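You operate a simulated robot arm through the tools that you are given. There is no shell and no other tool.

You run a simulated two-armed robot. Do the job below in one go: nothing can be reset, and whatever is moved stays where it is left.

TASK
Pump 3 doses into the run tube, swap it for the feed tube and pump 3 into that.
Fine: the run tube goes back into the white rack; the feed tube stays in the fill stand. Set down upright: run tube, feed tube.

It is judged by the outcome, as a careful person would: the job done as asked, and still so three seconds after it is handed in. It fails if anything else is knocked over, pushed out of place, dropped, spilled or broken.

THE ROBOT
Two 7-joint arms with two-finger parallel grippers on one trunk that stands fixed in place. Base frame: the origin is at the foot of the trunk, x ahead of it, y to its left, z up; the work surface is at about z = 0.9. Lengths are in m, angles in rad, forces in N, time in s.
The left shoulder is at [0.062, 0.174, 1.224], the right one opposite. With the tool pointing down near the work surface each hand reaches from about 0.24 to 0.7 m from the base axis, measured 20 degrees to its own side. Payload 3.6 kg a hand.
The TCP of each hand is the grasp point between the finger pads, 0.03 m short of the fingertips. In the tool frame z runs along the fingers and y along their closing line. The gripper opens to 0.11 m. The fingers are 0.02 m wide and 0.01 m thick; the gripper's body (0.048 by 0.112 m) begins 0.055 m behind the TCP.
Orientation is told as [roll, pitch, yaw] about the base's x, y, z axes, in that order, counted from this pose: with the fingers straight down and closing along the base's y, the tool's x points along the base's -x, its y along +y and its z along -z.

THE INTERFACE
- The arms move only by the tool step_arm. It takes "left_series", "right_series" or both (then of equal length, played together; a hand with none holds still); each is a list of rows, each a list of 3 entries, a list of its own where there are three numbers: the shift along the tool's x, y, z in m, then the turn, a rotation vector about the tool's x, y, z in rad, then the gripper command, from -1 (fully open) to 1 (shut), values between in proportion. In form: [[[tx, ty, tz], [ax, ay, az], jaw], ...]. A call has 1 to 20 rows; each row is the pose to reach, as a shift and turn from the pose commanded when the call began, along the tool's axes at that moment. Each row takes 0.2 s and may step no farther than 0.05 m and 0.15 rad from the row before; otherwise, or with a gripper value out of range, the whole call is refused. Where a pose cannot be reached the arm comes as near as it can. A force on the tool above 40 N (or 10 N above the force at the start of the call, whichever is more), or a blocked arm, ends the call early, and 0.2 s more pass. Each finger travels about 0.153 m/s and halts on what it meets, pressing with about 38 N; the grip force reading is that of the motor and also rises with nothing between the fingers. The clock runs only during rows and for 0.2 s after the last one: add rows that repeat a pose to give the fingers time. It gives the time, the measured TCP pose, the force on the tool (base axes), the opening and the grip force at its end, in the units of the frame above (readings bear some noise), with the torque about the TCP (base axes, N m) and any sound that the robot's microphone picked up.
- Cameras (640 x 400 px; columns grow to the right, rows downward): "scene" is now at [0.1415, -0.0499, 1.4295]; the picture's right is [-0.55, -0.84, 0.00], its down [-0.22, 0.14, -0.97] and it looks along [0.81, -0.53, -0.26] (base axes); focal length 222 px, centre (320, 200). "left" rides on the left gripper at [0.072, -0.017, -0.103] in its tool frame; the picture's right is [0.23, 0.97, 0.00], its down [-0.76, 0.18, -0.62] and it looks along [-0.61, 0.14, 0.78] (tool axes); focal length 222 px, centre (320, 200). "right" rides on the right gripper at [0.073, 0.017, -0.103] in its tool frame; the picture's right is [-0.23, 0.97, 0.00], its down [-0.76, -0.18, -0.62] and it looks along [-0.61, -0.14, 0.78] (tool axes); focal length 222 px, centre (320, 200).
- grab_frame(camera): a new picture of that camera. No time passes.
- raise_lower(by): moves the trunk up (or, below 0, down) by that many m; the arms and the scene camera ride with it, the base frame stays. It gives what a move gives, with no picture.
- aim_head(pan, tilt): turns the head with the scene camera to pan (to the left, within 1.501 rad either way) and tilt (down, from -0.506 to 1.204), counted from straight ahead of the robot (the tilt from the chest, where the trunk bows). It gives what a move gives.
- probe_pixels(camera, pixels): for up to 12 pixels [column, row] of the newest picture of that camera ("zoom" is the newest enlarged one), the place [x, y, z] in the base frame of the surface seen there, good to about 0.002 m. No time passes.
- close_up(camera, box): a new picture of the part [left, top, right, bottom] of that camera's present view, enlarged. No time passes.
- sign_off(): hands the job in; it is judged then, once.

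Unless the task says otherwise, let go and move clear before handing in.

The tools are called after "Request:" as name(argument=value, ...) on one line, values as JSON. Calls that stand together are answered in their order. step_arm: Moves the arms, as the interface text tells. Its arguments: {"type":"object","properties":{"left_series":{"type":"array"},"right_series":{"type":"array"}},"required":[]} The other tools are called the same way: raise_lower (by) moves the trunk up or down; aim_head (pan, tilt) turns the head that bears the scene camera; grab_frame (camera) takes a picture; probe_pixels (camera, pixels) gives the place of the surface under pixels of a picture; close_up (camera, box) takes an enlarged picture of a part of a camera's view; sign_off () hands the job in.

At the start:

```text
time_s: 0.0
left_tcp_pos: [0.4112, -0.0029, 1.3824]
left_orientation: [-0.001, -0.002, 0.001]
left_ft_force: [-0.5, -0.3, -0.1]
left_torque: [0.01, -0.01, 0.03]
left_width: 0.1101
left_gripper_force: 0.1
right_tcp_pos: [0.312, -0.4777, 1.4347]
right_orientation: [-0.001, 0.0, -0.001]
right_ft_force: [0.4, -0.2, -0.7]
right_torque: [0.02, 0.03, -0.02]
right_width: 0.11
right_gripper_force: 0.1
trunk travel left (down, up): [-0.34, 0.423]
head pan, tilt (commanded): [-0.581, 0.262]
```

scene: 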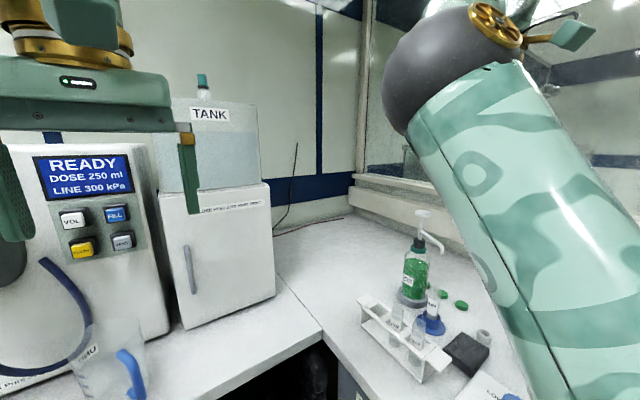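
right: 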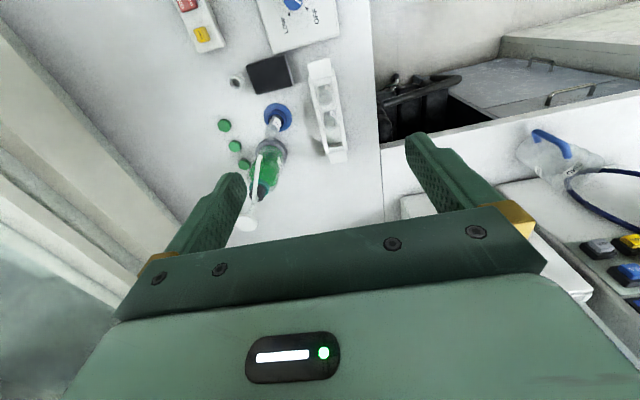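
left: 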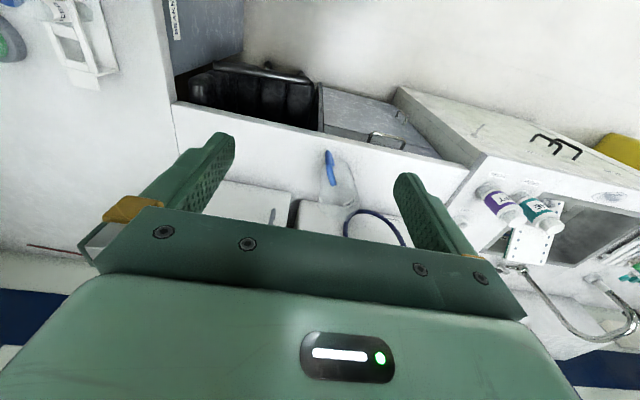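

The scene shows a green pump bottle around (415,265), a white rack at (405,340), and a blue fill stand with a tube at (433,312). I'll take enlarged views of that area before planning anything.

Request:
close_up(camera="scene", box=[340, 200, 530, 400])

Request:
close_up(camera="right", box=[160, 0, 400, 250])

```text
2.00 times, centred on (435, 300) of scene
```

zoom: 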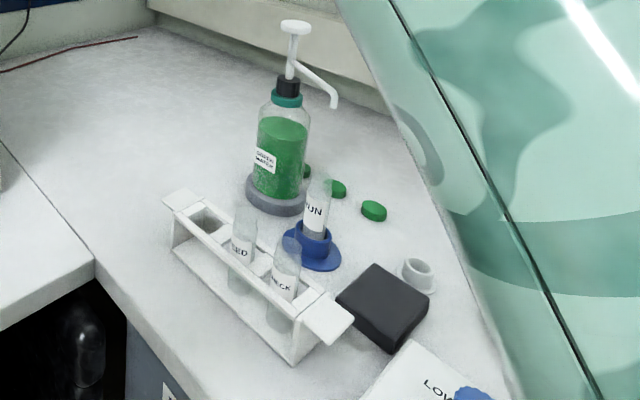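

```text
1.60 times, centred on (280, 125) of right
```

zoom: 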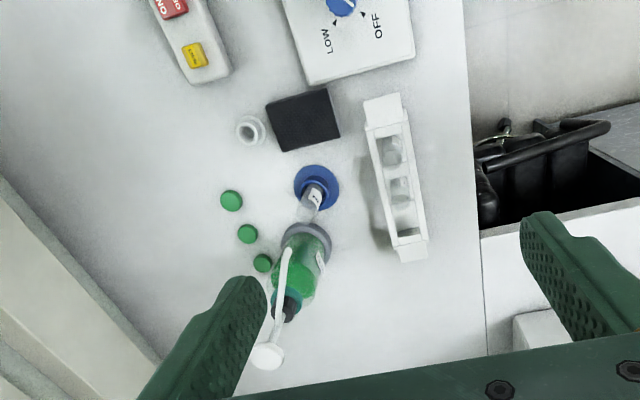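

The rack holds FEED and CHECK tubes with one empty slot, and RUN sits in the blue stand under the spout. I'll zoom in more and probe for geometry.

Request:
close_up(camera="scene", box=[390, 205, 470, 255])

Request:
close_up(camera="scene", box=[350, 270, 470, 345])

Request:
close_up(camera="scene", box=[350, 280, 510, 390])

```text
8.00 times, centred on (430, 230) of scene
```

zoom: 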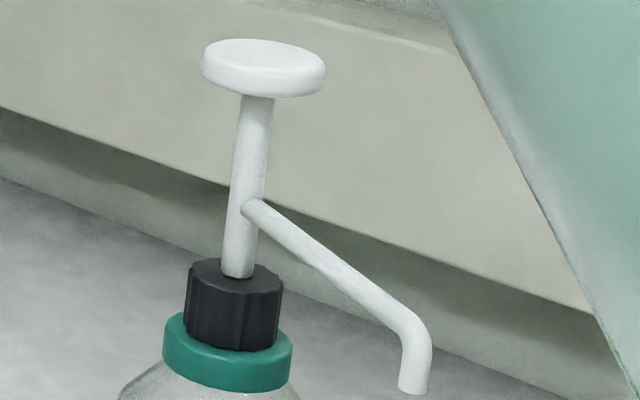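

```text
5.33 times, centred on (410, 308) of scene
```

zoom: 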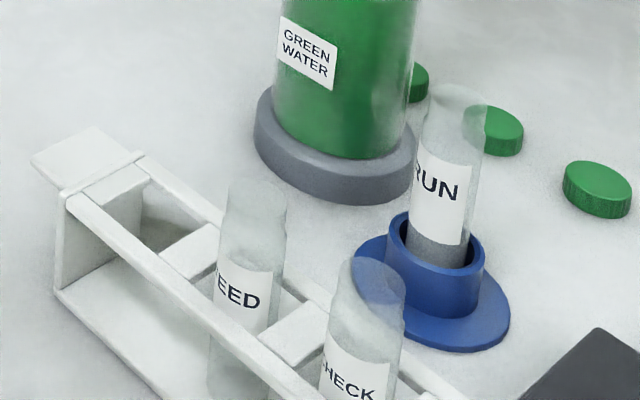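

```text
3.64 times, centred on (430, 335) of scene
```

zoom: 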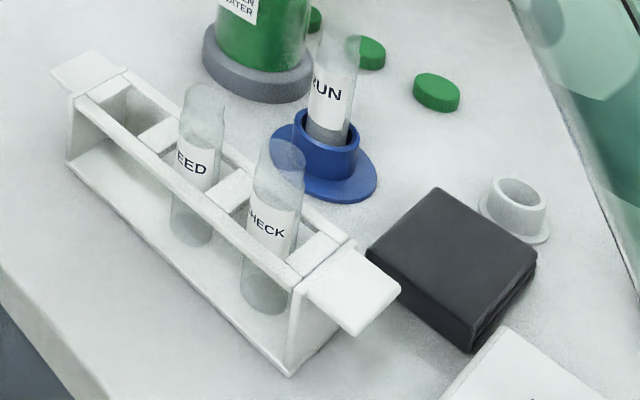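

The close-up shows the rack, tubes and stand clearly. I'll probe points on them in this zoom (stand collar rim, tube tops, rack frame, slots, black block).

Request:
probe_pixels(camera="zoom", pixels=[[330, 95], [340, 38], [328, 140], [358, 165], [296, 125], [205, 95], [280, 150], [195, 165], [268, 228], [90, 68], [355, 290], [130, 90]])

Request:
probe_pixels(camera="zoom", pixels=[[300, 262], [340, 240], [80, 100], [120, 72], [445, 195], [537, 258], [370, 250], [470, 315], [345, 185], [270, 130], [376, 185], [230, 300]])

Request:
probe_pixels(camera="scene", pixels=[[423, 213], [421, 222], [419, 237], [441, 252], [418, 243], [415, 262], [412, 296], [480, 383], [460, 305], [447, 298], [484, 338], [438, 246]])

```text
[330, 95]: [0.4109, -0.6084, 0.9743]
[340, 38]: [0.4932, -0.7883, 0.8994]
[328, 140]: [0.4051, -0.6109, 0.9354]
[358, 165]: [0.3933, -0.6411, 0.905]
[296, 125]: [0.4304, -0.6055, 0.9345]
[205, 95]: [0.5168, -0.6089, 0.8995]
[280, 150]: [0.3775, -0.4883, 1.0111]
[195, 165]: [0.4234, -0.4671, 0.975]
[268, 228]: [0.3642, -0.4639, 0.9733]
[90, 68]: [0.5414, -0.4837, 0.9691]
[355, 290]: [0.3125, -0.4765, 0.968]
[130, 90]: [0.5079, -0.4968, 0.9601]
```

```text
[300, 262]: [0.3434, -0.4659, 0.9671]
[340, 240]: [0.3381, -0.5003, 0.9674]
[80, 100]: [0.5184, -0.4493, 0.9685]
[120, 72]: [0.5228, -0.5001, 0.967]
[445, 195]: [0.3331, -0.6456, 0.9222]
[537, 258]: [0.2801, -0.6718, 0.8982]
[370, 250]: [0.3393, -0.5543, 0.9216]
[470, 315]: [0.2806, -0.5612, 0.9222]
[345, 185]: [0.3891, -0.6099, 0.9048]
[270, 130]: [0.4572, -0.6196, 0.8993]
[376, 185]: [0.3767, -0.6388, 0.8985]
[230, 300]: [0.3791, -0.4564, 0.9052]
```

```text
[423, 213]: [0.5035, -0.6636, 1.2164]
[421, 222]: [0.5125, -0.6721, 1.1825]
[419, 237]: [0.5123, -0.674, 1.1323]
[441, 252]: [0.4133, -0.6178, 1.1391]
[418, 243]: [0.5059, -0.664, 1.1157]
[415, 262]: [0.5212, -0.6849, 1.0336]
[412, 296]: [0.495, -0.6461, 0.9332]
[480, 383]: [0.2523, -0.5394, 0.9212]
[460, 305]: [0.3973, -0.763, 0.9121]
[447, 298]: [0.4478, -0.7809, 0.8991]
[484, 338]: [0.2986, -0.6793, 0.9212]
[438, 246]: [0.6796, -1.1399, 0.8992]
```

The table top is about z = 0.899, the pump head about (0.51, -0.67, 1.22), and the spout tip about (0.41, -0.62, 1.14). I'll check the same items from the right hand camera with tighter zooms.

Request:
close_up(camera="right", box=[220, 85, 320, 150])

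Request:
close_up(camera="right", box=[220, 140, 320, 240])

```text
6.15 times, centred on (270, 118) of right
```

zoom: 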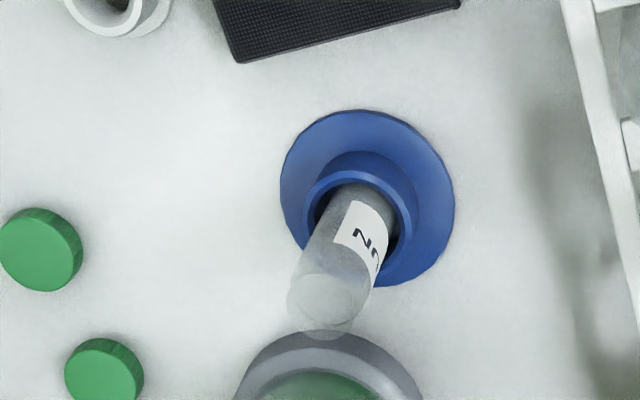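

```text
4.00 times, centred on (270, 190) of right
```

zoom: 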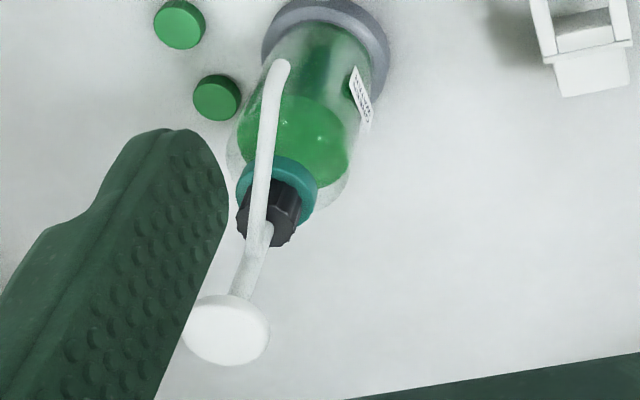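

The second zoom shows the pump head at (228,330) and the spout elbow at (280,65). I'll probe these, plus stand points in the raw right view.

Request:
probe_pixels(camera="zoom", pixels=[[228, 328], [200, 328], [258, 335], [228, 300], [228, 358], [280, 66], [268, 130], [260, 180], [255, 235], [265, 45], [385, 45], [325, 3]])

Request:
close_up(camera="right", box=[220, 85, 320, 150])

Request:
probe_pixels(camera="zoom", pixels=[[287, 190], [450, 200], [362, 115], [340, 175], [312, 195], [398, 195], [360, 176], [405, 255], [362, 225], [330, 295], [295, 290], [360, 300]])

```text
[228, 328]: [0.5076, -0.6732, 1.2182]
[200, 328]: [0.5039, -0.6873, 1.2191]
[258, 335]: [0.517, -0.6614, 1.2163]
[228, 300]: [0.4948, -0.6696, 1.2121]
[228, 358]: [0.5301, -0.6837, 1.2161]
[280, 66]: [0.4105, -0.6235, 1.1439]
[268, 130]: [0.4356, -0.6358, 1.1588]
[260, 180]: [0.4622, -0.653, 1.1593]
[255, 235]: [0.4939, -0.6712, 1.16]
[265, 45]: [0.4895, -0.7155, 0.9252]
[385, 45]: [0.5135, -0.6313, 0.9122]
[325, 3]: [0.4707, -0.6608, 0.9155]
```

```text
6.15 times, centred on (270, 118) of right
```

zoom: 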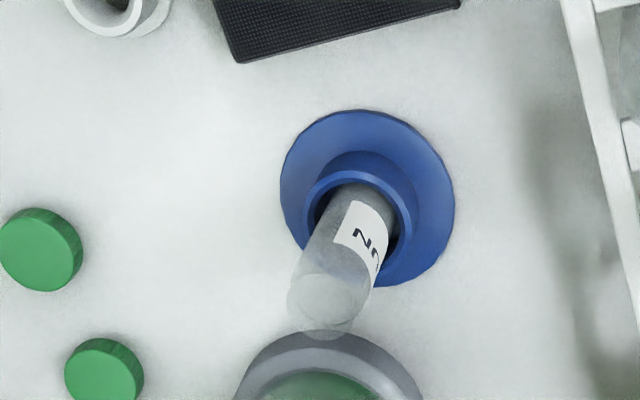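

```text
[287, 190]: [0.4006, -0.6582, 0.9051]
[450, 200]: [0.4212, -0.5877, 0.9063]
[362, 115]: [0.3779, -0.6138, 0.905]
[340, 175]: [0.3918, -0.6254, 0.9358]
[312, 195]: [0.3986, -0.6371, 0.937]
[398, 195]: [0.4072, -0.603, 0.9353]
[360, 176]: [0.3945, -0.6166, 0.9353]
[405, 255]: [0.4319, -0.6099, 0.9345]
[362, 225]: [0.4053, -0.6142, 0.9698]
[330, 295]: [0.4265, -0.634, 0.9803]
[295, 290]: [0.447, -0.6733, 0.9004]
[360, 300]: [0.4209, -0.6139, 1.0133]
```

Stand centre works out at about (0.412, -0.622), with the spout elbow directly above it and the pump head centre near (0.511, -0.673, 1.218). I'll close the right gripper and move it high above the pump head, testing reach on the way.

Request:
step_arm(right_series=[[[-0.025, -0.0245, 0.0056], [0, 0, 0], 0.0], [[-0.05, -0.049, 0.011], [0, 0, 0], 0.5], [[-0.075, -0.0735, 0.017], [0, 0, 0], 1], [[-0.1, -0.098, 0.0225], [0, 0, 0], 1], [[-0.125, -0.1225, 0.028], [0, 0, 0], 1], [[-0.15, -0.147, 0.034], [0, 0, 0], 1], [[-0.175, -0.1715, 0.039], [0, 0, 0], 1], [[-0.199, -0.196, 0.045], [0, 0, 0], 1], [[-0.199, -0.196, 0.045], [0, 0, 0], 1]])

```text
time_s: 2.0
left_tcp_pos: [0.4116, -0.0024, 1.3832]
left_orientation: [0.001, -0.001, -0.001]
left_ft_force: [-0.1, 0.4, 0.2]
left_torque: [0.0, 0.02, 0.0]
left_width: 0.1098
left_gripper_force: 0.1
right_tcp_pos: [0.4267, -0.5854, 1.3685]
right_orientation: [-0.002, -0.001, -0.002]
right_ft_force: [-0.1, 0.8, -0.2]
right_torque: [-0.02, -0.01, 0.0]
right_width: 0.0001
right_gripper_force: 37.2
right hand out of reach, approached as far as the arm can: row 4, 5, 6, 7, 8, 9
trunk travel left (down, up): [-0.34, 0.423]
head pan, tilt (commanded): [-0.581, 0.262]
```

The vertical pose fell short: it stopped at (0.427, -0.585, 1.369), so the pump head needs an outward-tilted tool. I'll raise the trunk a little to bring the shoulder level with the wrist, then yaw and tilt the hand.

Request:
raise_lower(by=0.1)

```text
time_s: 3.3
left_tcp_pos: [0.3867, -0.0022, 1.5024]
left_orientation: [-0.008, -0.055, 0.006]
left_ft_force: [1.2, -0.3, -0.8]
left_torque: [0.01, 0.0, 0.01]
left_width: 0.1102
left_gripper_force: 0.0
right_tcp_pos: [0.3987, -0.589, 1.4852]
right_orientation: [0.0, -0.057, 0.001]
right_ft_force: [0.1, -0.2, 0.2]
right_torque: [0.01, 0.01, 0.0]
right_width: 0.0
right_gripper_force: 37.5
trunk travel left (down, up): [-0.44, 0.323]
head pan, tilt (commanded): [-0.581, 0.262]
```

The trunk rose by 0.1 m and pitched slightly, leaving the right TCP at (0.399, -0.589, 1.485). Now I'll yaw the right hand about its tool z in small steps to face the pump.

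Request:
step_arm(right_series=[[[0, 0, 0], [0, 0, 0.14], 1], [[0, 0, 0], [0, 0, 0.28], 1], [[0, 0, 0], [0, 0, 0.42], 1], [[0, 0, 0], [0, 0, 0.56], 1], [[0, 0, 0], [0, 0, 0.7], 1], [[0, 0, 0], [0, 0, 0.83], 1]])

```text
time_s: 4.7
left_tcp_pos: [0.3851, -0.0013, 1.502]
left_orientation: [-0.006, -0.055, 0.007]
left_ft_force: [-0.7, 0.1, 0.0]
left_torque: [0.01, 0.01, 0.02]
left_width: 0.1101
left_gripper_force: 0.1
right_tcp_pos: [0.3967, -0.5877, 1.4859]
right_orientation: [0.041, -0.04, -0.834]
right_ft_force: [0.2, 0.4, -0.7]
right_torque: [0.01, 0.01, 0.0]
right_width: 0.0
right_gripper_force: 37.7
trunk travel left (down, up): [-0.44, 0.323]
head pan, tilt (commanded): [-0.581, 0.262]
```

Commands are taken relative to the actual pose, and yaw is now -0.834. Next I'll tilt the fingers outward by about 0.61 rad while moving to a hover roughly 0.09 m above the pump head.

Request:
step_arm(right_series=[[[-0.0158, 0.0026, 0.019], [0.005, -0.0763, -0.0016], 1], [[-0.0316, 0.0052, 0.038], [0.0099, -0.1525, -0.0031], 1], [[-0.0474, 0.0078, 0.057], [0.0149, -0.2288, -0.0047], 1], [[-0.0633, 0.0104, 0.076], [0.0199, -0.305, -0.0063], 1], [[-0.0791, 0.013, 0.095], [0.0248, -0.381, -0.0078], 1], [[-0.0949, 0.0156, 0.114], [0.0298, -0.4575, -0.0094], 1], [[-0.1107, 0.0182, 0.133], [0.0347, -0.534, -0.011], 1], [[-0.1265, 0.0208, 0.1521], [0.0397, -0.61, -0.0125], 1], [[-0.1265, 0.0208, 0.1521], [0.0397, -0.61, -0.0125], 1]])

Request:
grab_frame(camera="scene")

Request:
grab_frame(camera="right")

```text
time_s: 6.7
left_tcp_pos: [0.3852, -0.0029, 1.5043]
left_orientation: [-0.006, -0.055, 0.006]
left_ft_force: [0.6, -0.6, -1.1]
left_torque: [-0.02, 0.02, -0.02]
left_width: 0.11
left_gripper_force: 0.0
right_tcp_pos: [0.5067, -0.668, 1.3375]
right_orientation: [0.001, -0.651, -0.831]
right_ft_force: [1.0, 0.9, 0.4]
right_torque: [0.0, -0.01, -0.05]
right_width: 0.0
right_gripper_force: 37.3
trunk travel left (down, up): [-0.44, 0.323]
head pan, tilt (commanded): [-0.581, 0.262]
```

```text
taken
```

scene: 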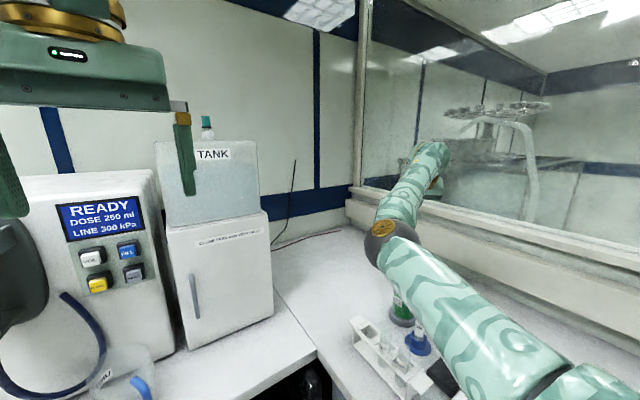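

```text
taken
```

right: 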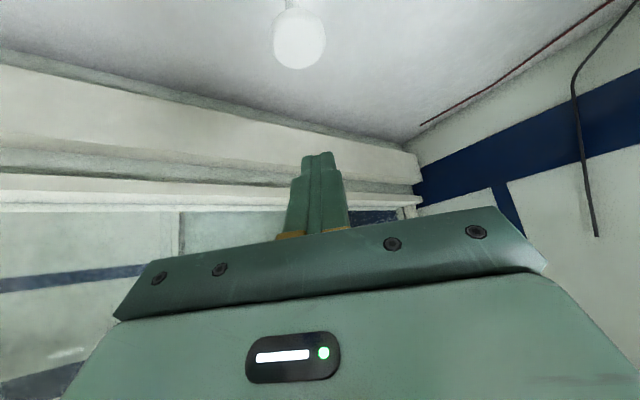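

The hand reached its hover with the pump head at (298,40) in the right view; the arm hides the pump in the scene view. I'll probe the head for a tighter centre.

Request:
close_up(camera="right", box=[240, 0, 360, 75])

Request:
probe_pixels(camera="right", pixels=[[298, 40], [276, 40], [322, 40], [298, 18], [298, 65], [318, 160], [290, 5]])

```text
5.33 times, centred on (300, 38) of right
```

zoom: 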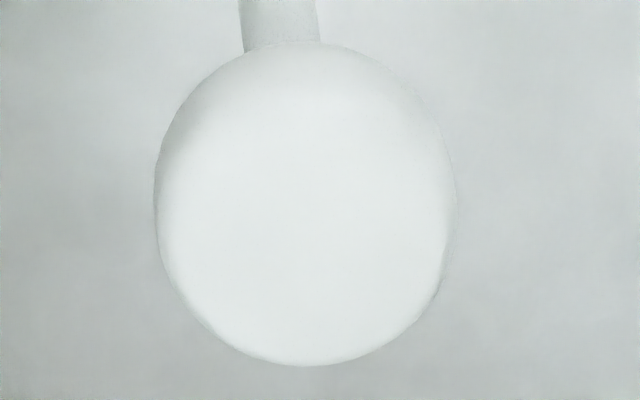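

```text
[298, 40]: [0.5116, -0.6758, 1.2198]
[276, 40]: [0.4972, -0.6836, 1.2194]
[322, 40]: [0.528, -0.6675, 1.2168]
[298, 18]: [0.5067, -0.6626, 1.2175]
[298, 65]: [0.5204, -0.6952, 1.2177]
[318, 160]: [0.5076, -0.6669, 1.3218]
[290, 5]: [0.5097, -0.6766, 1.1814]
```

The head centre is near (0.513, -0.677, 1.219) and the lower fingertip corner lines up with it within 2 mm. I'll lower 0.085 m straight down to just above the head.

Request:
step_arm(right_series=[[[0.0121, 0, 0.0159], [0, 0, 0], 1], [[0.0242, 0, 0.0318], [0, 0, 0], 1], [[0.0364, 0, 0.0477], [0, 0, 0], 1], [[0.0455, 0, 0.0597], [0, 0, 0], 1], [[0.0503, 0, 0.066], [0, 0, 0], 1], [[0.0503, 0, 0.066], [0, 0, 0], 1]])

Request:
grab_frame(camera="right")

```text
time_s: 8.1
left_tcp_pos: [0.3856, -0.0012, 1.5029]
left_orientation: [-0.008, -0.056, 0.008]
left_ft_force: [0.2, -1.1, -0.4]
left_torque: [0.01, 0.02, 0.03]
left_width: 0.11
left_gripper_force: 0.0
right_tcp_pos: [0.5064, -0.6688, 1.2547]
right_orientation: [0.0, -0.649, -0.831]
right_ft_force: [0.4, -0.4, 0.5]
right_torque: [-0.01, 0.0, 0.01]
right_width: 0.0001
right_gripper_force: 38.0
trunk travel left (down, up): [-0.44, 0.323]
head pan, tilt (commanded): [-0.581, 0.262]
```

```text
taken
```

right: 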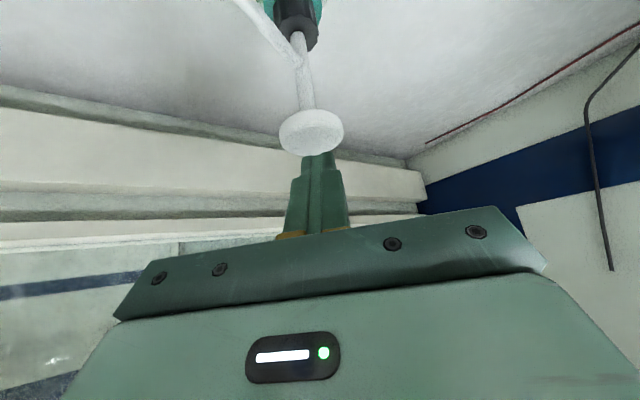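

No contact yet: the tip is about 6 mm above the head, and the spout arm and stem are visible at (300,60). I'll press slowly in 5 mm steps to find the stroke and its sound.

Request:
step_arm(right_series=[[[0.003, 0, 0.004], [0, 0, 0], 1], [[0.0061, 0, 0.008], [0, 0, 0], 1], [[0.0091, 0, 0.0119], [0, 0, 0], 1], [[0.0121, 0, 0.0159], [0, 0, 0], 1], [[0.0152, 0, 0.0199], [0, 0, 0], 1], [[0.0182, 0, 0.0239], [0, 0, 0], 1], [[0.0212, 0, 0.0278], [0, 0, 0], 1], [[0.0242, 0, 0.0318], [0, 0, 0], 1]])

Request:
grab_frame(camera="right")

Request:
close_up(camera="scene", box=[340, 270, 480, 400])

```text
time_s: 9.9
left_tcp_pos: [0.3846, -0.0019, 1.5029]
left_orientation: [-0.007, -0.055, 0.008]
left_ft_force: [0.8, -0.7, 0.1]
left_torque: [0.02, 0.01, 0.01]
left_width: 0.11
left_gripper_force: 0.1
right_tcp_pos: [0.5075, -0.6669, 1.2167]
right_orientation: [0.001, -0.652, -0.83]
right_ft_force: [1.6, -1.5, 6.2]
right_torque: [-0.1, -0.04, 0.01]
right_width: 0.0
right_gripper_force: 37.4
trunk travel left (down, up): [-0.44, 0.323]
head pan, tilt (commanded): [-0.581, 0.262]
```

```text
taken
```

right: 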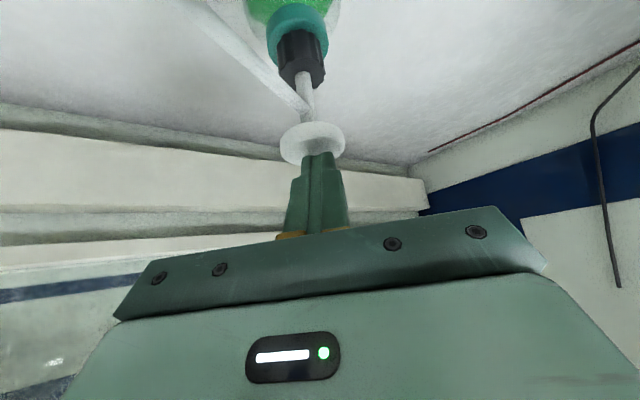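

```text
3.08 times, centred on (410, 335) of scene
```

zoom: 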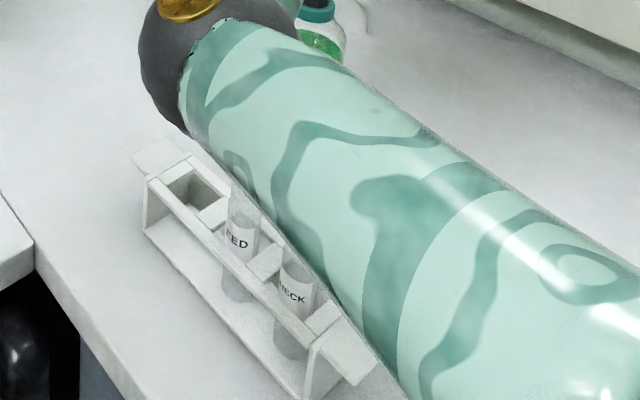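

The head is down about 32 mm with only 6 N and the stem still shows above the cap, so the stroke isn't finished. Before continuing I'll check how far the forearm is above the rack tubes.

Request:
probe_pixels(camera="zoom", pixels=[[190, 110], [215, 155], [300, 270], [360, 340], [400, 385], [160, 60], [250, 215], [298, 265], [325, 25], [238, 240]])

```text
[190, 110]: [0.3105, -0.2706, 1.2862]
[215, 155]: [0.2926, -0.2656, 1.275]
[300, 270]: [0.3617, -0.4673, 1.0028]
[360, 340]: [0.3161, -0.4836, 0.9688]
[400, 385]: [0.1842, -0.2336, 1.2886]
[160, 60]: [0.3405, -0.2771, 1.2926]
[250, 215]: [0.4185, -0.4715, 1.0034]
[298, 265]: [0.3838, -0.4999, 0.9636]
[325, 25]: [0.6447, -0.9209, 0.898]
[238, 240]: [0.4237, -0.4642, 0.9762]
```

The arm's underside is near z = 1.27, well above the rack (tops about 1.01). I'll keep pressing in 3 mm steps until the stroke bottoms.

Request:
step_arm(right_series=[[[0.0018, 0, 0.0024], [0, 0, 0], 1], [[0.0036, 0, 0.0048], [0, 0, 0], 1], [[0.0055, 0, 0.0072], [0, 0, 0], 1], [[0.0073, 0, 0.0095], [0, 0, 0], 1]])

Request:
close_up(camera="right", box=[220, 0, 420, 180])

```text
time_s: 10.8
left_tcp_pos: [0.3834, 0.0008, 1.5021]
left_orientation: [-0.009, -0.057, 0.008]
left_ft_force: [-0.1, 0.5, 0.4]
left_torque: [-0.01, 0.02, 0.04]
left_width: 0.11
left_gripper_force: 0.0
right_tcp_pos: [0.5062, -0.666, 1.2156]
right_orientation: [0.0, -0.665, -0.832]
right_ft_force: [0.4, 1.4, 15.0]
right_torque: [-0.07, -0.12, -0.04]
right_width: 0.0
right_gripper_force: 37.8
trunk travel left (down, up): [-0.44, 0.323]
head pan, tilt (commanded): [-0.581, 0.262]
stopped in row 4 (right hand): the force on the tool passed its limit at 42 N (the readings are from after the stop); the commanded pose is now the measured one
```

```text
2.22 times, centred on (320, 90) of right
```

zoom: 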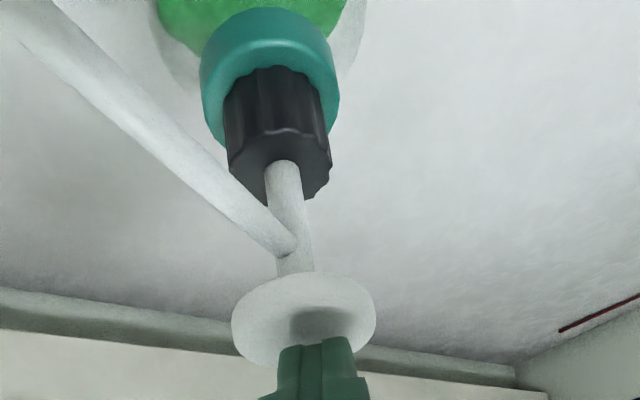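

The stroke bottoms with the TCP near z = 1.216 (42 N stop), about 33 mm of travel, with no sound reported. I'll raise straight up to let the pump spring back fully.

Request:
step_arm(right_series=[[[-0.0049, 0, -0.0063], [0, 0.005, 0], 1], [[-0.0099, 0, -0.0126], [0, 0.01, 0], 1], [[-0.0148, 0, -0.0189], [0, 0.015, 0], 1], [[-0.0197, 0, -0.0252], [0, 0.015, 0], 1], [[-0.0259, 0, -0.0331], [0, 0.015, 0], 1], [[-0.0278, 0, -0.0354], [0, 0.015, 0], 1]])

Request:
close_up(camera="right", box=[220, 0, 420, 180])

Request:
grab_frame(camera="left")

```text
time_s: 12.2
left_tcp_pos: [0.3865, -0.002, 1.5027]
left_orientation: [-0.007, -0.055, 0.006]
left_ft_force: [0.0, 1.0, 0.2]
left_torque: [0.0, 0.01, 0.0]
left_width: 0.1101
left_gripper_force: 0.2
right_tcp_pos: [0.5062, -0.6691, 1.2566]
right_orientation: [-0.001, -0.644, -0.831]
right_ft_force: [0.7, 0.3, -0.3]
right_torque: [0.01, 0.01, 0.01]
right_width: 0.0
right_gripper_force: 37.9
trunk travel left (down, up): [-0.44, 0.323]
head pan, tilt (commanded): [-0.581, 0.262]
```

```text
2.22 times, centred on (320, 90) of right
```

zoom: 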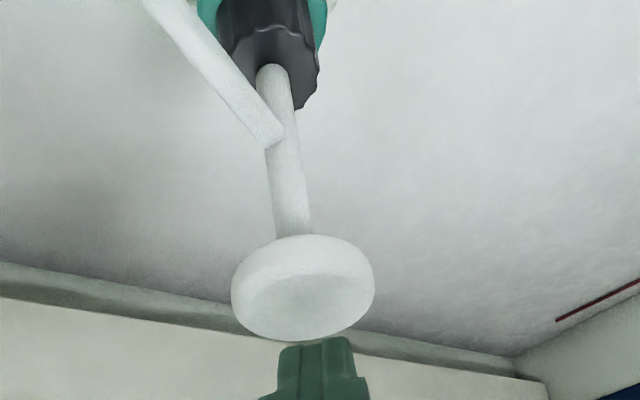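

```text
taken
```

left: 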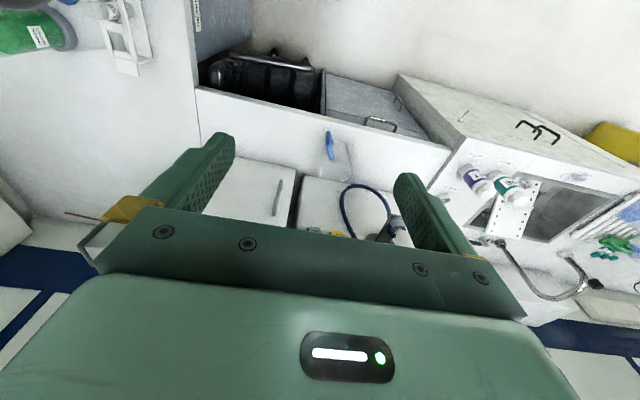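

The pump head has sprung back fully. To see the dose level in the RUN tube while the right arm works, I'll yaw the left hand so its camera looks toward the stand.

Request:
step_arm(left_series=[[[0, 0, 0], [0, 0, 0.14], -1], [[0, 0, 0], [0, 0, 0.28], -1], [[0, 0, 0], [0, 0, 0.42], -1], [[0, 0, 0], [0, 0, 0.56], -1], [[0, 0, 0], [0, 0, 0.7], -1], [[0, 0, 0], [0, 0, 0.84], -1], [[0, 0, 0], [0, 0, 0.98], -1], [[0, 0, 0], [0, 0, 1.1], -1]])

Request:
grab_frame(camera="left")

```text
time_s: 14.0
left_tcp_pos: [0.2586, 0.0558, 1.492]
left_orientation: [-0.186, -0.007, -0.568]
left_ft_force: [-0.5, 0.1, -1.1]
left_torque: [-0.06, -0.03, -0.01]
left_width: 0.11
left_gripper_force: 0.1
left hand out of reach, approached as far as the arm can: row 1, 2, 3, 4, 5, 6, 7, 8
right_tcp_pos: [0.5094, -0.6675, 1.256]
right_orientation: [-0.005, -0.645, -0.83]
right_ft_force: [0.8, 0.4, -0.1]
right_torque: [-0.01, 0.01, -0.01]
right_width: 0.0
right_gripper_force: 37.6
trunk travel left (down, up): [-0.44, 0.323]
head pan, tilt (commanded): [-0.581, 0.262]
```

```text
taken
```

left: 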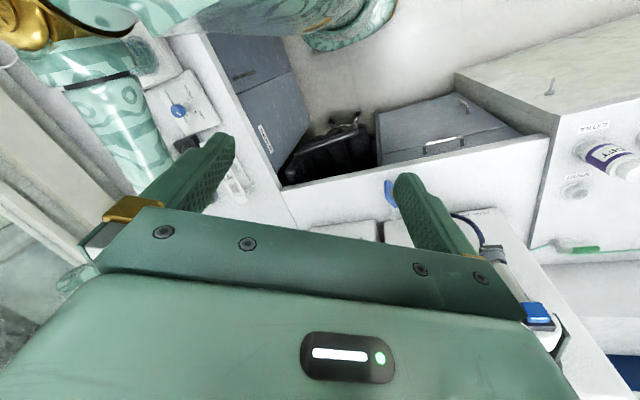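

The left arm hit its limits while yawing, so I'll leave it where it stopped, clear of everything. Instead I'll back the right hand off along its approach line so its own camera can see the tube.

Request:
step_arm(right_series=[[[-0.012, 0, -0.016], [0, 0, 0], 1], [[-0.024, 0, -0.032], [0, 0, 0], 1], [[0.008, 0, -0.06], [0, 0, 0], 1], [[0.039, 0, -0.088], [0, 0, 0], 1], [[0.071, 0, -0.116], [0, 0, 0], 1], [[0.103, 0, -0.144], [0, 0, 0], 1], [[0.134, 0, -0.172], [0, 0, 0], 1], [[0.166, 0, -0.2], [0, 0, 0], 1], [[0.166, 0, -0.2], [0, 0, 0], 1]])

Request:
grab_frame(camera="right")

Request:
grab_frame(camera="scene")

```text
time_s: 16.0
left_tcp_pos: [0.2551, 0.0527, 1.495]
left_orientation: [-0.188, -0.012, -0.574]
left_ft_force: [-0.4, 0.0, -0.3]
left_torque: [-0.01, 0.03, 0.0]
left_width: 0.1099
left_gripper_force: 0.1
right_tcp_pos: [0.3377, -0.4804, 1.315]
right_orientation: [0.0, -0.644, -0.832]
right_ft_force: [0.6, -0.7, 0.1]
right_torque: [-0.01, 0.0, -0.01]
right_width: 0.0
right_gripper_force: 37.7
trunk travel left (down, up): [-0.44, 0.323]
head pan, tilt (commanded): [-0.581, 0.262]
```

```text
taken
```

right: 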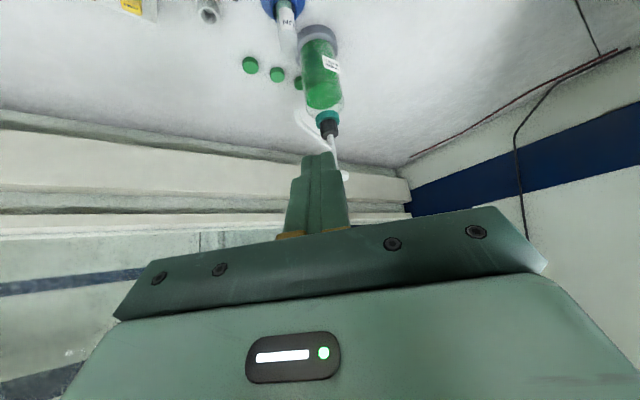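

```text
taken
```

scene: 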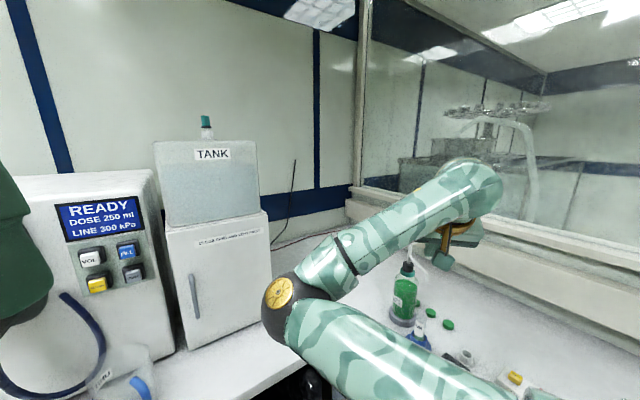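

Request:
close_up(camera="right", box=[245, 0, 345, 62])

Request:
close_up(camera="scene", box=[370, 250, 460, 360])

```text
6.40 times, centred on (295, 31) of right
```

zoom: 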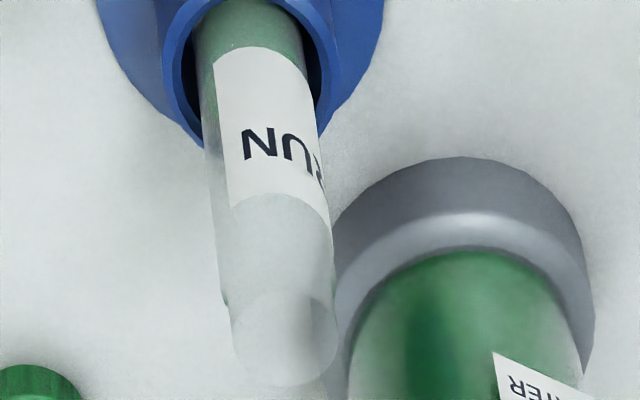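

```text
3.64 times, centred on (415, 305) of scene
```

zoom: 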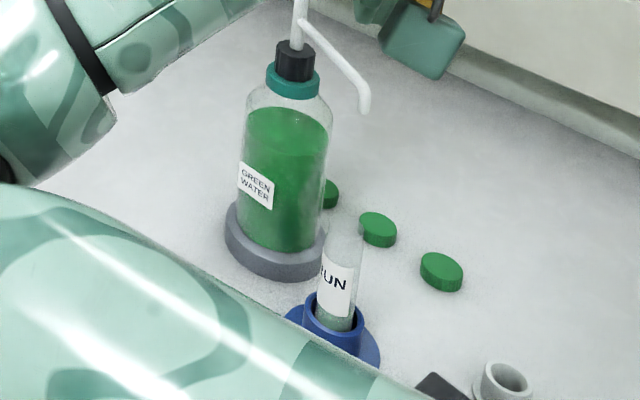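

Green liquid now shows in the bottom of the RUN tube (zoom pixels around (245,25)), so one full stroke gives one dose. I'll return to the hover above the pump head.

Request:
step_arm(right_series=[[[-0.032, 0, 0.028], [0, 0, 0], 1], [[-0.063, 0, 0.056], [0, 0, 0], 1], [[-0.095, 0, 0.084], [0, 0, 0], 1], [[-0.127, 0, 0.112], [0, 0, 0], 1], [[-0.158, 0, 0.14], [0, 0, 0], 1], [[-0.19, 0, 0.168], [0, 0, 0], 1], [[-0.178, 0, 0.184], [0, 0, 0], 1], [[-0.178, 0, 0.184], [0, 0, 0], 1]])

Request:
grab_frame(camera="right")

```text
time_s: 17.8
left_tcp_pos: [0.2544, 0.0537, 1.4963]
left_orientation: [-0.186, -0.012, -0.574]
left_ft_force: [0.5, -0.8, -0.5]
left_torque: [0.02, -0.02, -0.03]
left_width: 0.1101
left_gripper_force: 0.1
right_tcp_pos: [0.5079, -0.6679, 1.2759]
right_orientation: [0.0, -0.643, -0.833]
right_ft_force: [-0.2, 0.8, -0.5]
right_torque: [-0.03, -0.02, -0.03]
right_width: 0.0001
right_gripper_force: 37.5
trunk travel left (down, up): [-0.44, 0.323]
head pan, tilt (commanded): [-0.581, 0.262]
```

```text
taken
```

right: 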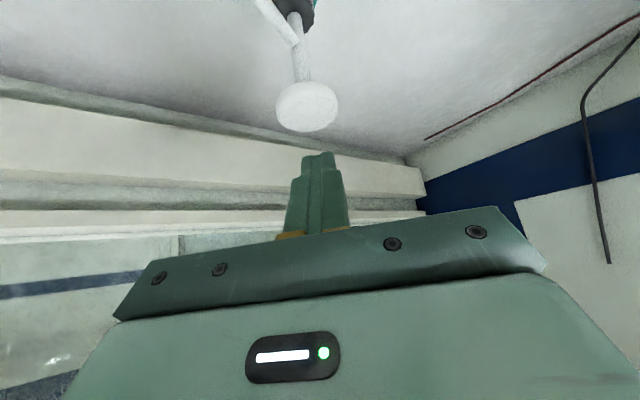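

The hand is back above the head (tip about 27 mm up) and aligned as before. Second press: straight down to just past the known bottom and hold.

Request:
step_arm(right_series=[[[0.006, 0, 0.008], [0, 0, 0], 1], [[0.012, 0, 0.016], [0, 0, 0], 1], [[0.0162, 0, 0.0216], [0, 0, 0], 1], [[0.0204, 0, 0.0272], [0, 0, 0], 1], [[0.0246, 0, 0.0328], [0, 0, 0], 1], [[0.0288, 0, 0.0384], [0, 0, 0], 1], [[0.0324, 0, 0.0432], [0, 0, 0], 1], [[0.036, 0, 0.048], [0, 0, 0], 1], [[0.0396, 0, 0.0528], [0, 0, 0], 1], [[0.0396, 0, 0.0528], [0, 0, 0], 1]])

Request:
close_up(camera="right", box=[220, 0, 420, 180])

```text
time_s: 20.0
left_tcp_pos: [0.2542, 0.0545, 1.4961]
left_orientation: [-0.187, -0.014, -0.574]
left_ft_force: [-0.4, -0.1, -0.3]
left_torque: [0.01, 0.0, 0.01]
left_width: 0.1098
left_gripper_force: 0.1
right_tcp_pos: [0.5069, -0.6687, 1.2149]
right_orientation: [-0.003, -0.651, -0.832]
right_ft_force: [8.7, -7.0, 29.0]
right_torque: [-0.47, -0.43, 0.0]
right_width: 0.0
right_gripper_force: 37.9
trunk travel left (down, up): [-0.44, 0.323]
head pan, tilt (commanded): [-0.581, 0.262]
```

```text
2.22 times, centred on (320, 90) of right
```

zoom: 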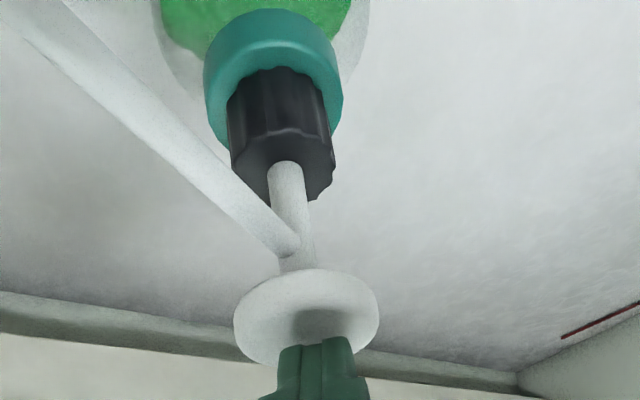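

It is bottomed with 29 N and the picture matches the first full stroke. Now I'll release straight up to let the head return.

Request:
step_arm(right_series=[[[-0.0048, 0, -0.0064], [0, 0, 0], 1], [[-0.0102, 0, -0.0136], [0, 0, 0], 1], [[-0.0156, 0, -0.0208], [0, 0, 0], 1], [[-0.0216, 0, -0.0288], [0, 0, 0], 1], [[-0.0276, 0, -0.0368], [0, 0, 0], 1], [[-0.0336, 0, -0.0448], [0, 0, 0], 1], [[-0.0396, 0, -0.0528], [0, 0, 0], 1], [[-0.0396, 0, -0.0528], [0, 0, 0], 1]])

Request:
grab_frame(camera="right")

Request:
probe_pixels(camera="right", pixels=[[305, 105], [285, 105], [330, 105], [305, 92], [305, 122]])

```text
time_s: 21.8
left_tcp_pos: [0.2551, 0.0549, 1.4945]
left_orientation: [-0.188, -0.014, -0.576]
left_ft_force: [-0.4, -0.3, 0.2]
left_torque: [0.0, 0.01, -0.01]
left_width: 0.11
left_gripper_force: 0.1
right_tcp_pos: [0.5081, -0.6688, 1.2781]
right_orientation: [0.0, -0.644, -0.83]
right_ft_force: [0.2, -1.1, 0.8]
right_torque: [-0.03, 0.0, -0.02]
right_width: 0.0
right_gripper_force: 37.8
trunk travel left (down, up): [-0.44, 0.323]
head pan, tilt (commanded): [-0.581, 0.262]
```

```text
taken
```

right: 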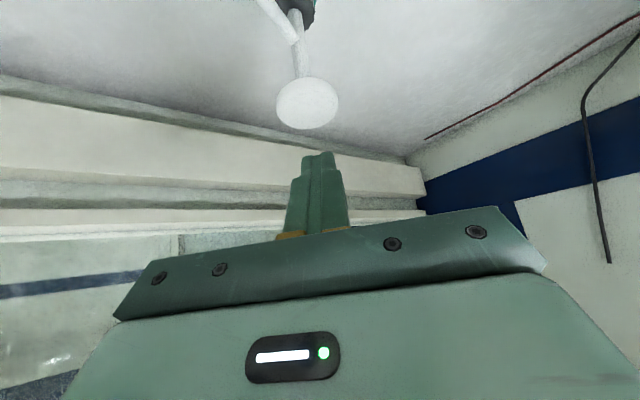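

```text
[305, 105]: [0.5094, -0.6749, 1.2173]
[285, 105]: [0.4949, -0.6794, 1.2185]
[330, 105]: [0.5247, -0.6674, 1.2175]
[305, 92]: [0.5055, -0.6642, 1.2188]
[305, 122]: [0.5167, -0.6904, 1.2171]
```

The head is back up at z = 1.218 and hasn't shifted. Third press for the RUN tube.

Request:
step_arm(right_series=[[[0.006, 0, 0.008], [0, 0, 0], 1], [[0.012, 0, 0.016], [0, 0, 0], 1], [[0.0162, 0, 0.0216], [0, 0, 0], 1], [[0.0204, 0, 0.0272], [0, 0, 0], 1], [[0.0246, 0, 0.0328], [0, 0, 0], 1], [[0.0288, 0, 0.0384], [0, 0, 0], 1], [[0.0324, 0, 0.0432], [0, 0, 0], 1], [[0.036, 0, 0.048], [0, 0, 0], 1], [[0.0393, 0, 0.0524], [0, 0, 0], 1], [[0.0393, 0, 0.0524], [0, 0, 0], 1]])

```text
time_s: 24.0
left_tcp_pos: [0.2551, 0.0538, 1.496]
left_orientation: [-0.186, -0.013, -0.574]
left_ft_force: [0.4, -0.2, -0.7]
left_torque: [-0.03, 0.02, 0.02]
left_width: 0.1098
left_gripper_force: 0.1
right_tcp_pos: [0.5059, -0.6677, 1.2152]
right_orientation: [-0.002, -0.65, -0.833]
right_ft_force: [6.0, -8.4, 28.4]
right_torque: [-0.51, -0.34, -0.04]
right_width: 0.0
right_gripper_force: 37.4
trunk travel left (down, up): [-0.44, 0.323]
head pan, tilt (commanded): [-0.581, 0.262]
```

The third stroke bottomed at the same height (1.215) with 28 N. I'll release and then back off to check the tube.

Request:
step_arm(right_series=[[[-0.0048, 0, -0.0064], [0, 0, 0], 1], [[-0.0102, 0, -0.0136], [0, 0, 0], 1], [[-0.0156, 0, -0.0208], [0, 0, 0], 1], [[-0.0216, 0, -0.0288], [0, 0, 0], 1], [[-0.0276, 0, -0.0368], [0, 0, 0], 1], [[-0.0336, 0, -0.0448], [0, 0, 0], 1], [[-0.0396, 0, -0.0528], [0, 0, 0], 1], [[-0.046, 0, -0.062], [0, 0, 0], 1]])

Request:
step_arm(right_series=[[[0.032, 0, -0.028], [0, 0, 0], 1], [[0.063, 0, -0.056], [0, 0, 0], 1], [[0.095, 0, -0.084], [0, 0, 0], 1], [[0.127, 0, -0.112], [0, 0, 0], 1], [[0.158, 0, -0.14], [0, 0, 0], 1], [[0.19, 0, -0.168], [0, 0, 0], 1], [[0.19, 0, -0.168], [0, 0, 0], 1]])

Request:
close_up(camera="right", box=[245, 0, 345, 62])

Request:
close_up(camera="scene", box=[370, 250, 460, 360])

```text
time_s: 25.8
left_tcp_pos: [0.2542, 0.0541, 1.4945]
left_orientation: [-0.187, -0.012, -0.574]
left_ft_force: [0.3, -0.2, -0.5]
left_torque: [0.02, -0.01, 0.04]
left_width: 0.1099
left_gripper_force: 0.1
right_tcp_pos: [0.5048, -0.6682, 1.2884]
right_orientation: [-0.001, -0.643, -0.831]
right_ft_force: [-0.2, 0.2, 0.6]
right_torque: [-0.01, -0.02, -0.02]
right_width: 0.0001
right_gripper_force: 38.3
trunk travel left (down, up): [-0.44, 0.323]
head pan, tilt (commanded): [-0.581, 0.262]
```

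```text
time_s: 27.4
left_tcp_pos: [0.2549, 0.0519, 1.4943]
left_orientation: [-0.186, -0.012, -0.575]
left_ft_force: [-0.6, -0.3, 0.1]
left_torque: [-0.04, 0.03, 0.0]
left_width: 0.1101
left_gripper_force: 0.0
right_tcp_pos: [0.3373, -0.4808, 1.3072]
right_orientation: [-0.002, -0.645, -0.831]
right_ft_force: [0.0, 0.1, -0.7]
right_torque: [-0.01, 0.0, 0.0]
right_width: 0.0
right_gripper_force: 37.4
trunk travel left (down, up): [-0.44, 0.323]
head pan, tilt (commanded): [-0.581, 0.262]
```

```text
6.40 times, centred on (295, 31) of right
```

zoom: 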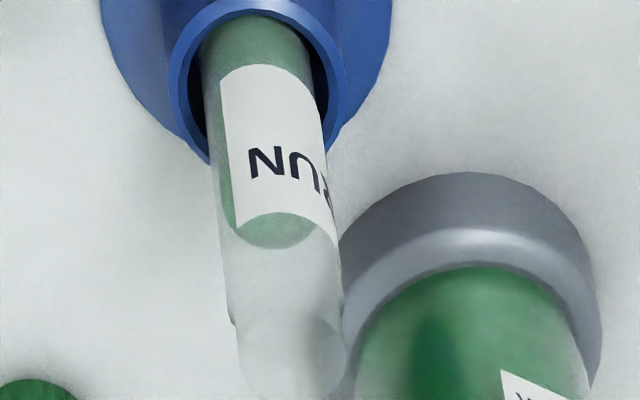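

```text
3.64 times, centred on (415, 305) of scene
```

zoom: 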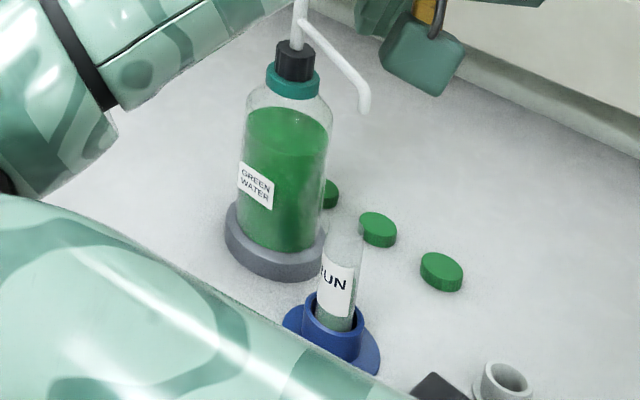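

The RUN level rose to just above the label (zoom (270,235)), consistent with three doses, and the bottle and stand haven't moved. Next I'll locate the tube, rack and slot precisely for the swap.

Request:
close_up(camera="right", box=[245, 0, 345, 62])

Request:
probe_pixels(camera="zoom", pixels=[[225, 120], [245, 120], [265, 120], [285, 120], [305, 120], [320, 120], [178, 90], [340, 70], [250, 13], [215, 140], [270, 240], [290, 350]])

```text
6.40 times, centred on (295, 31) of right
```

zoom: 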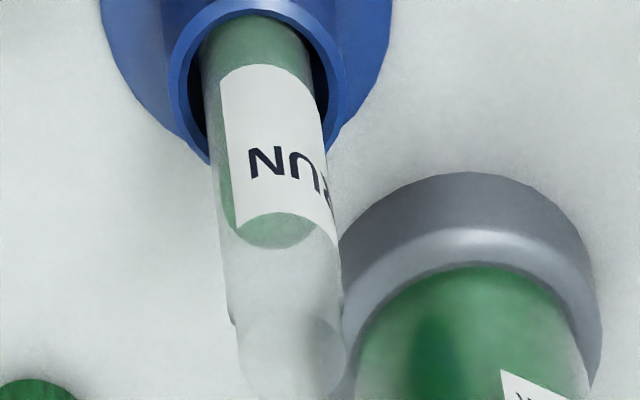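

```text
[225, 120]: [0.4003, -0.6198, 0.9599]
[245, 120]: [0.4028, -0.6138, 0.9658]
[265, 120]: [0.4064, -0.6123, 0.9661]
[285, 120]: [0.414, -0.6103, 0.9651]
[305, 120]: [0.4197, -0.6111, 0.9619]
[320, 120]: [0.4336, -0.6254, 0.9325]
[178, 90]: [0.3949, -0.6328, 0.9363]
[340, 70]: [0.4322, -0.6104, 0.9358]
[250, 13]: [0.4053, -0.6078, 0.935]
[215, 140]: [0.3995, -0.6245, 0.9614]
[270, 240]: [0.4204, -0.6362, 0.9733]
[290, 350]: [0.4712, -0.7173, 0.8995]
```

The RUN tube centre fits (0.4125, -0.6225) with radius about 12 mm. I'll raise the hand and reduce the tilt a little so the right camera can see the rack and its empty slot.

Request:
step_arm(right_series=[[[-0.0027, 0.003, -0.0325], [0, 0.0875, 0], 1], [[-0.0053, 0.0065, -0.065], [0, 0.175, 0], 1], [[-0.008, 0.01, -0.0975], [0, 0.2625, 0], 1], [[-0.0107, 0.013, -0.13], [0, 0.35, 0], 1], [[-0.0107, 0.013, -0.13], [0, 0.35, 0], 1]])

Request:
grab_frame(camera="right")

Request:
grab_frame(camera="scene")

```text
time_s: 28.6
left_tcp_pos: [0.2562, 0.0525, 1.4956]
left_orientation: [-0.187, -0.012, -0.575]
left_ft_force: [0.9, 0.3, -0.4]
left_torque: [0.03, -0.03, -0.01]
left_width: 0.11
left_gripper_force: 0.0
right_tcp_pos: [0.3006, -0.4209, 1.4183]
right_orientation: [0.001, -0.293, -0.83]
right_ft_force: [0.1, 0.3, 0.0]
right_torque: [0.0, 0.03, 0.0]
right_width: 0.0
right_gripper_force: 38.0
trunk travel left (down, up): [-0.44, 0.323]
head pan, tilt (commanded): [-0.581, 0.262]
```

```text
taken
```

right: 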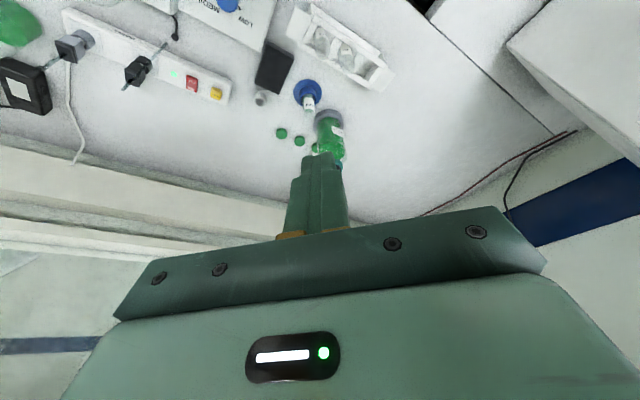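

```text
taken
```

scene: 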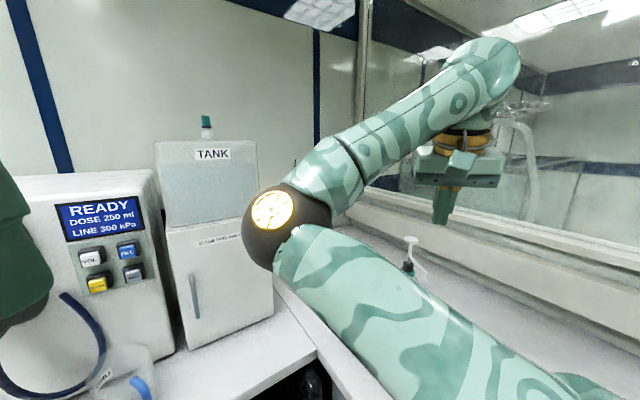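

The rack is visible in the right view around (340,45). I'll zoom in on it and probe the slot edges and tubes.

Request:
close_up(camera="right", box=[280, 0, 400, 95])

```text
4.21 times, centred on (340, 48) of right
```

zoom: 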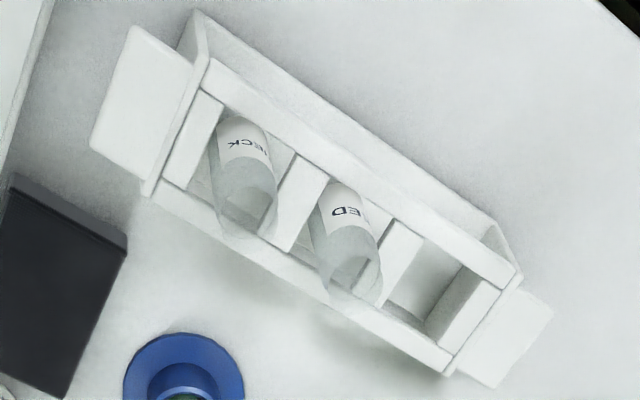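

The empty slot is at zoom (425,285) with FEED and CHECK beside it. I'll probe crossbar edges, rails and tube surfaces.

Request:
probe_pixels(camera="zoom", pixels=[[418, 240], [385, 300], [470, 272], [432, 335], [447, 245], [405, 322], [408, 228], [375, 290], [320, 175], [285, 245], [296, 160], [265, 235]])

Request:
probe_pixels(camera="zoom", pixels=[[345, 210], [330, 215], [362, 215], [340, 195], [240, 145], [225, 150], [258, 150], [430, 260], [410, 290], [215, 105], [188, 180], [500, 300]])

```text
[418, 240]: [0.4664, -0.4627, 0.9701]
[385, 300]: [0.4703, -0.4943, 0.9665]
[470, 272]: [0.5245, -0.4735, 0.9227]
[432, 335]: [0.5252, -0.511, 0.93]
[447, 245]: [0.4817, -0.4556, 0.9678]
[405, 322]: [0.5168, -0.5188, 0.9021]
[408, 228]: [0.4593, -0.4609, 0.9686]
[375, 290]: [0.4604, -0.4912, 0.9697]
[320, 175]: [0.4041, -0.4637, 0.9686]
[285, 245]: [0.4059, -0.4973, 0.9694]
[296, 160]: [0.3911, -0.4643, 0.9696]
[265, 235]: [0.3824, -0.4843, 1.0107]
```

```text
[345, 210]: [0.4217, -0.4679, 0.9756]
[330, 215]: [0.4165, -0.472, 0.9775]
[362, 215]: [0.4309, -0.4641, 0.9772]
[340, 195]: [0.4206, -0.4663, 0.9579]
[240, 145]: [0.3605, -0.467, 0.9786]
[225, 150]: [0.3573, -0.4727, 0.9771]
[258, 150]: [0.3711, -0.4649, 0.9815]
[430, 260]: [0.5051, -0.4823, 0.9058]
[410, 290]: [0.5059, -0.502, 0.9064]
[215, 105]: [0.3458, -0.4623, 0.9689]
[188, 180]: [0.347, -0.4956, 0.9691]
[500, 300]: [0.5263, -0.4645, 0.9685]
```

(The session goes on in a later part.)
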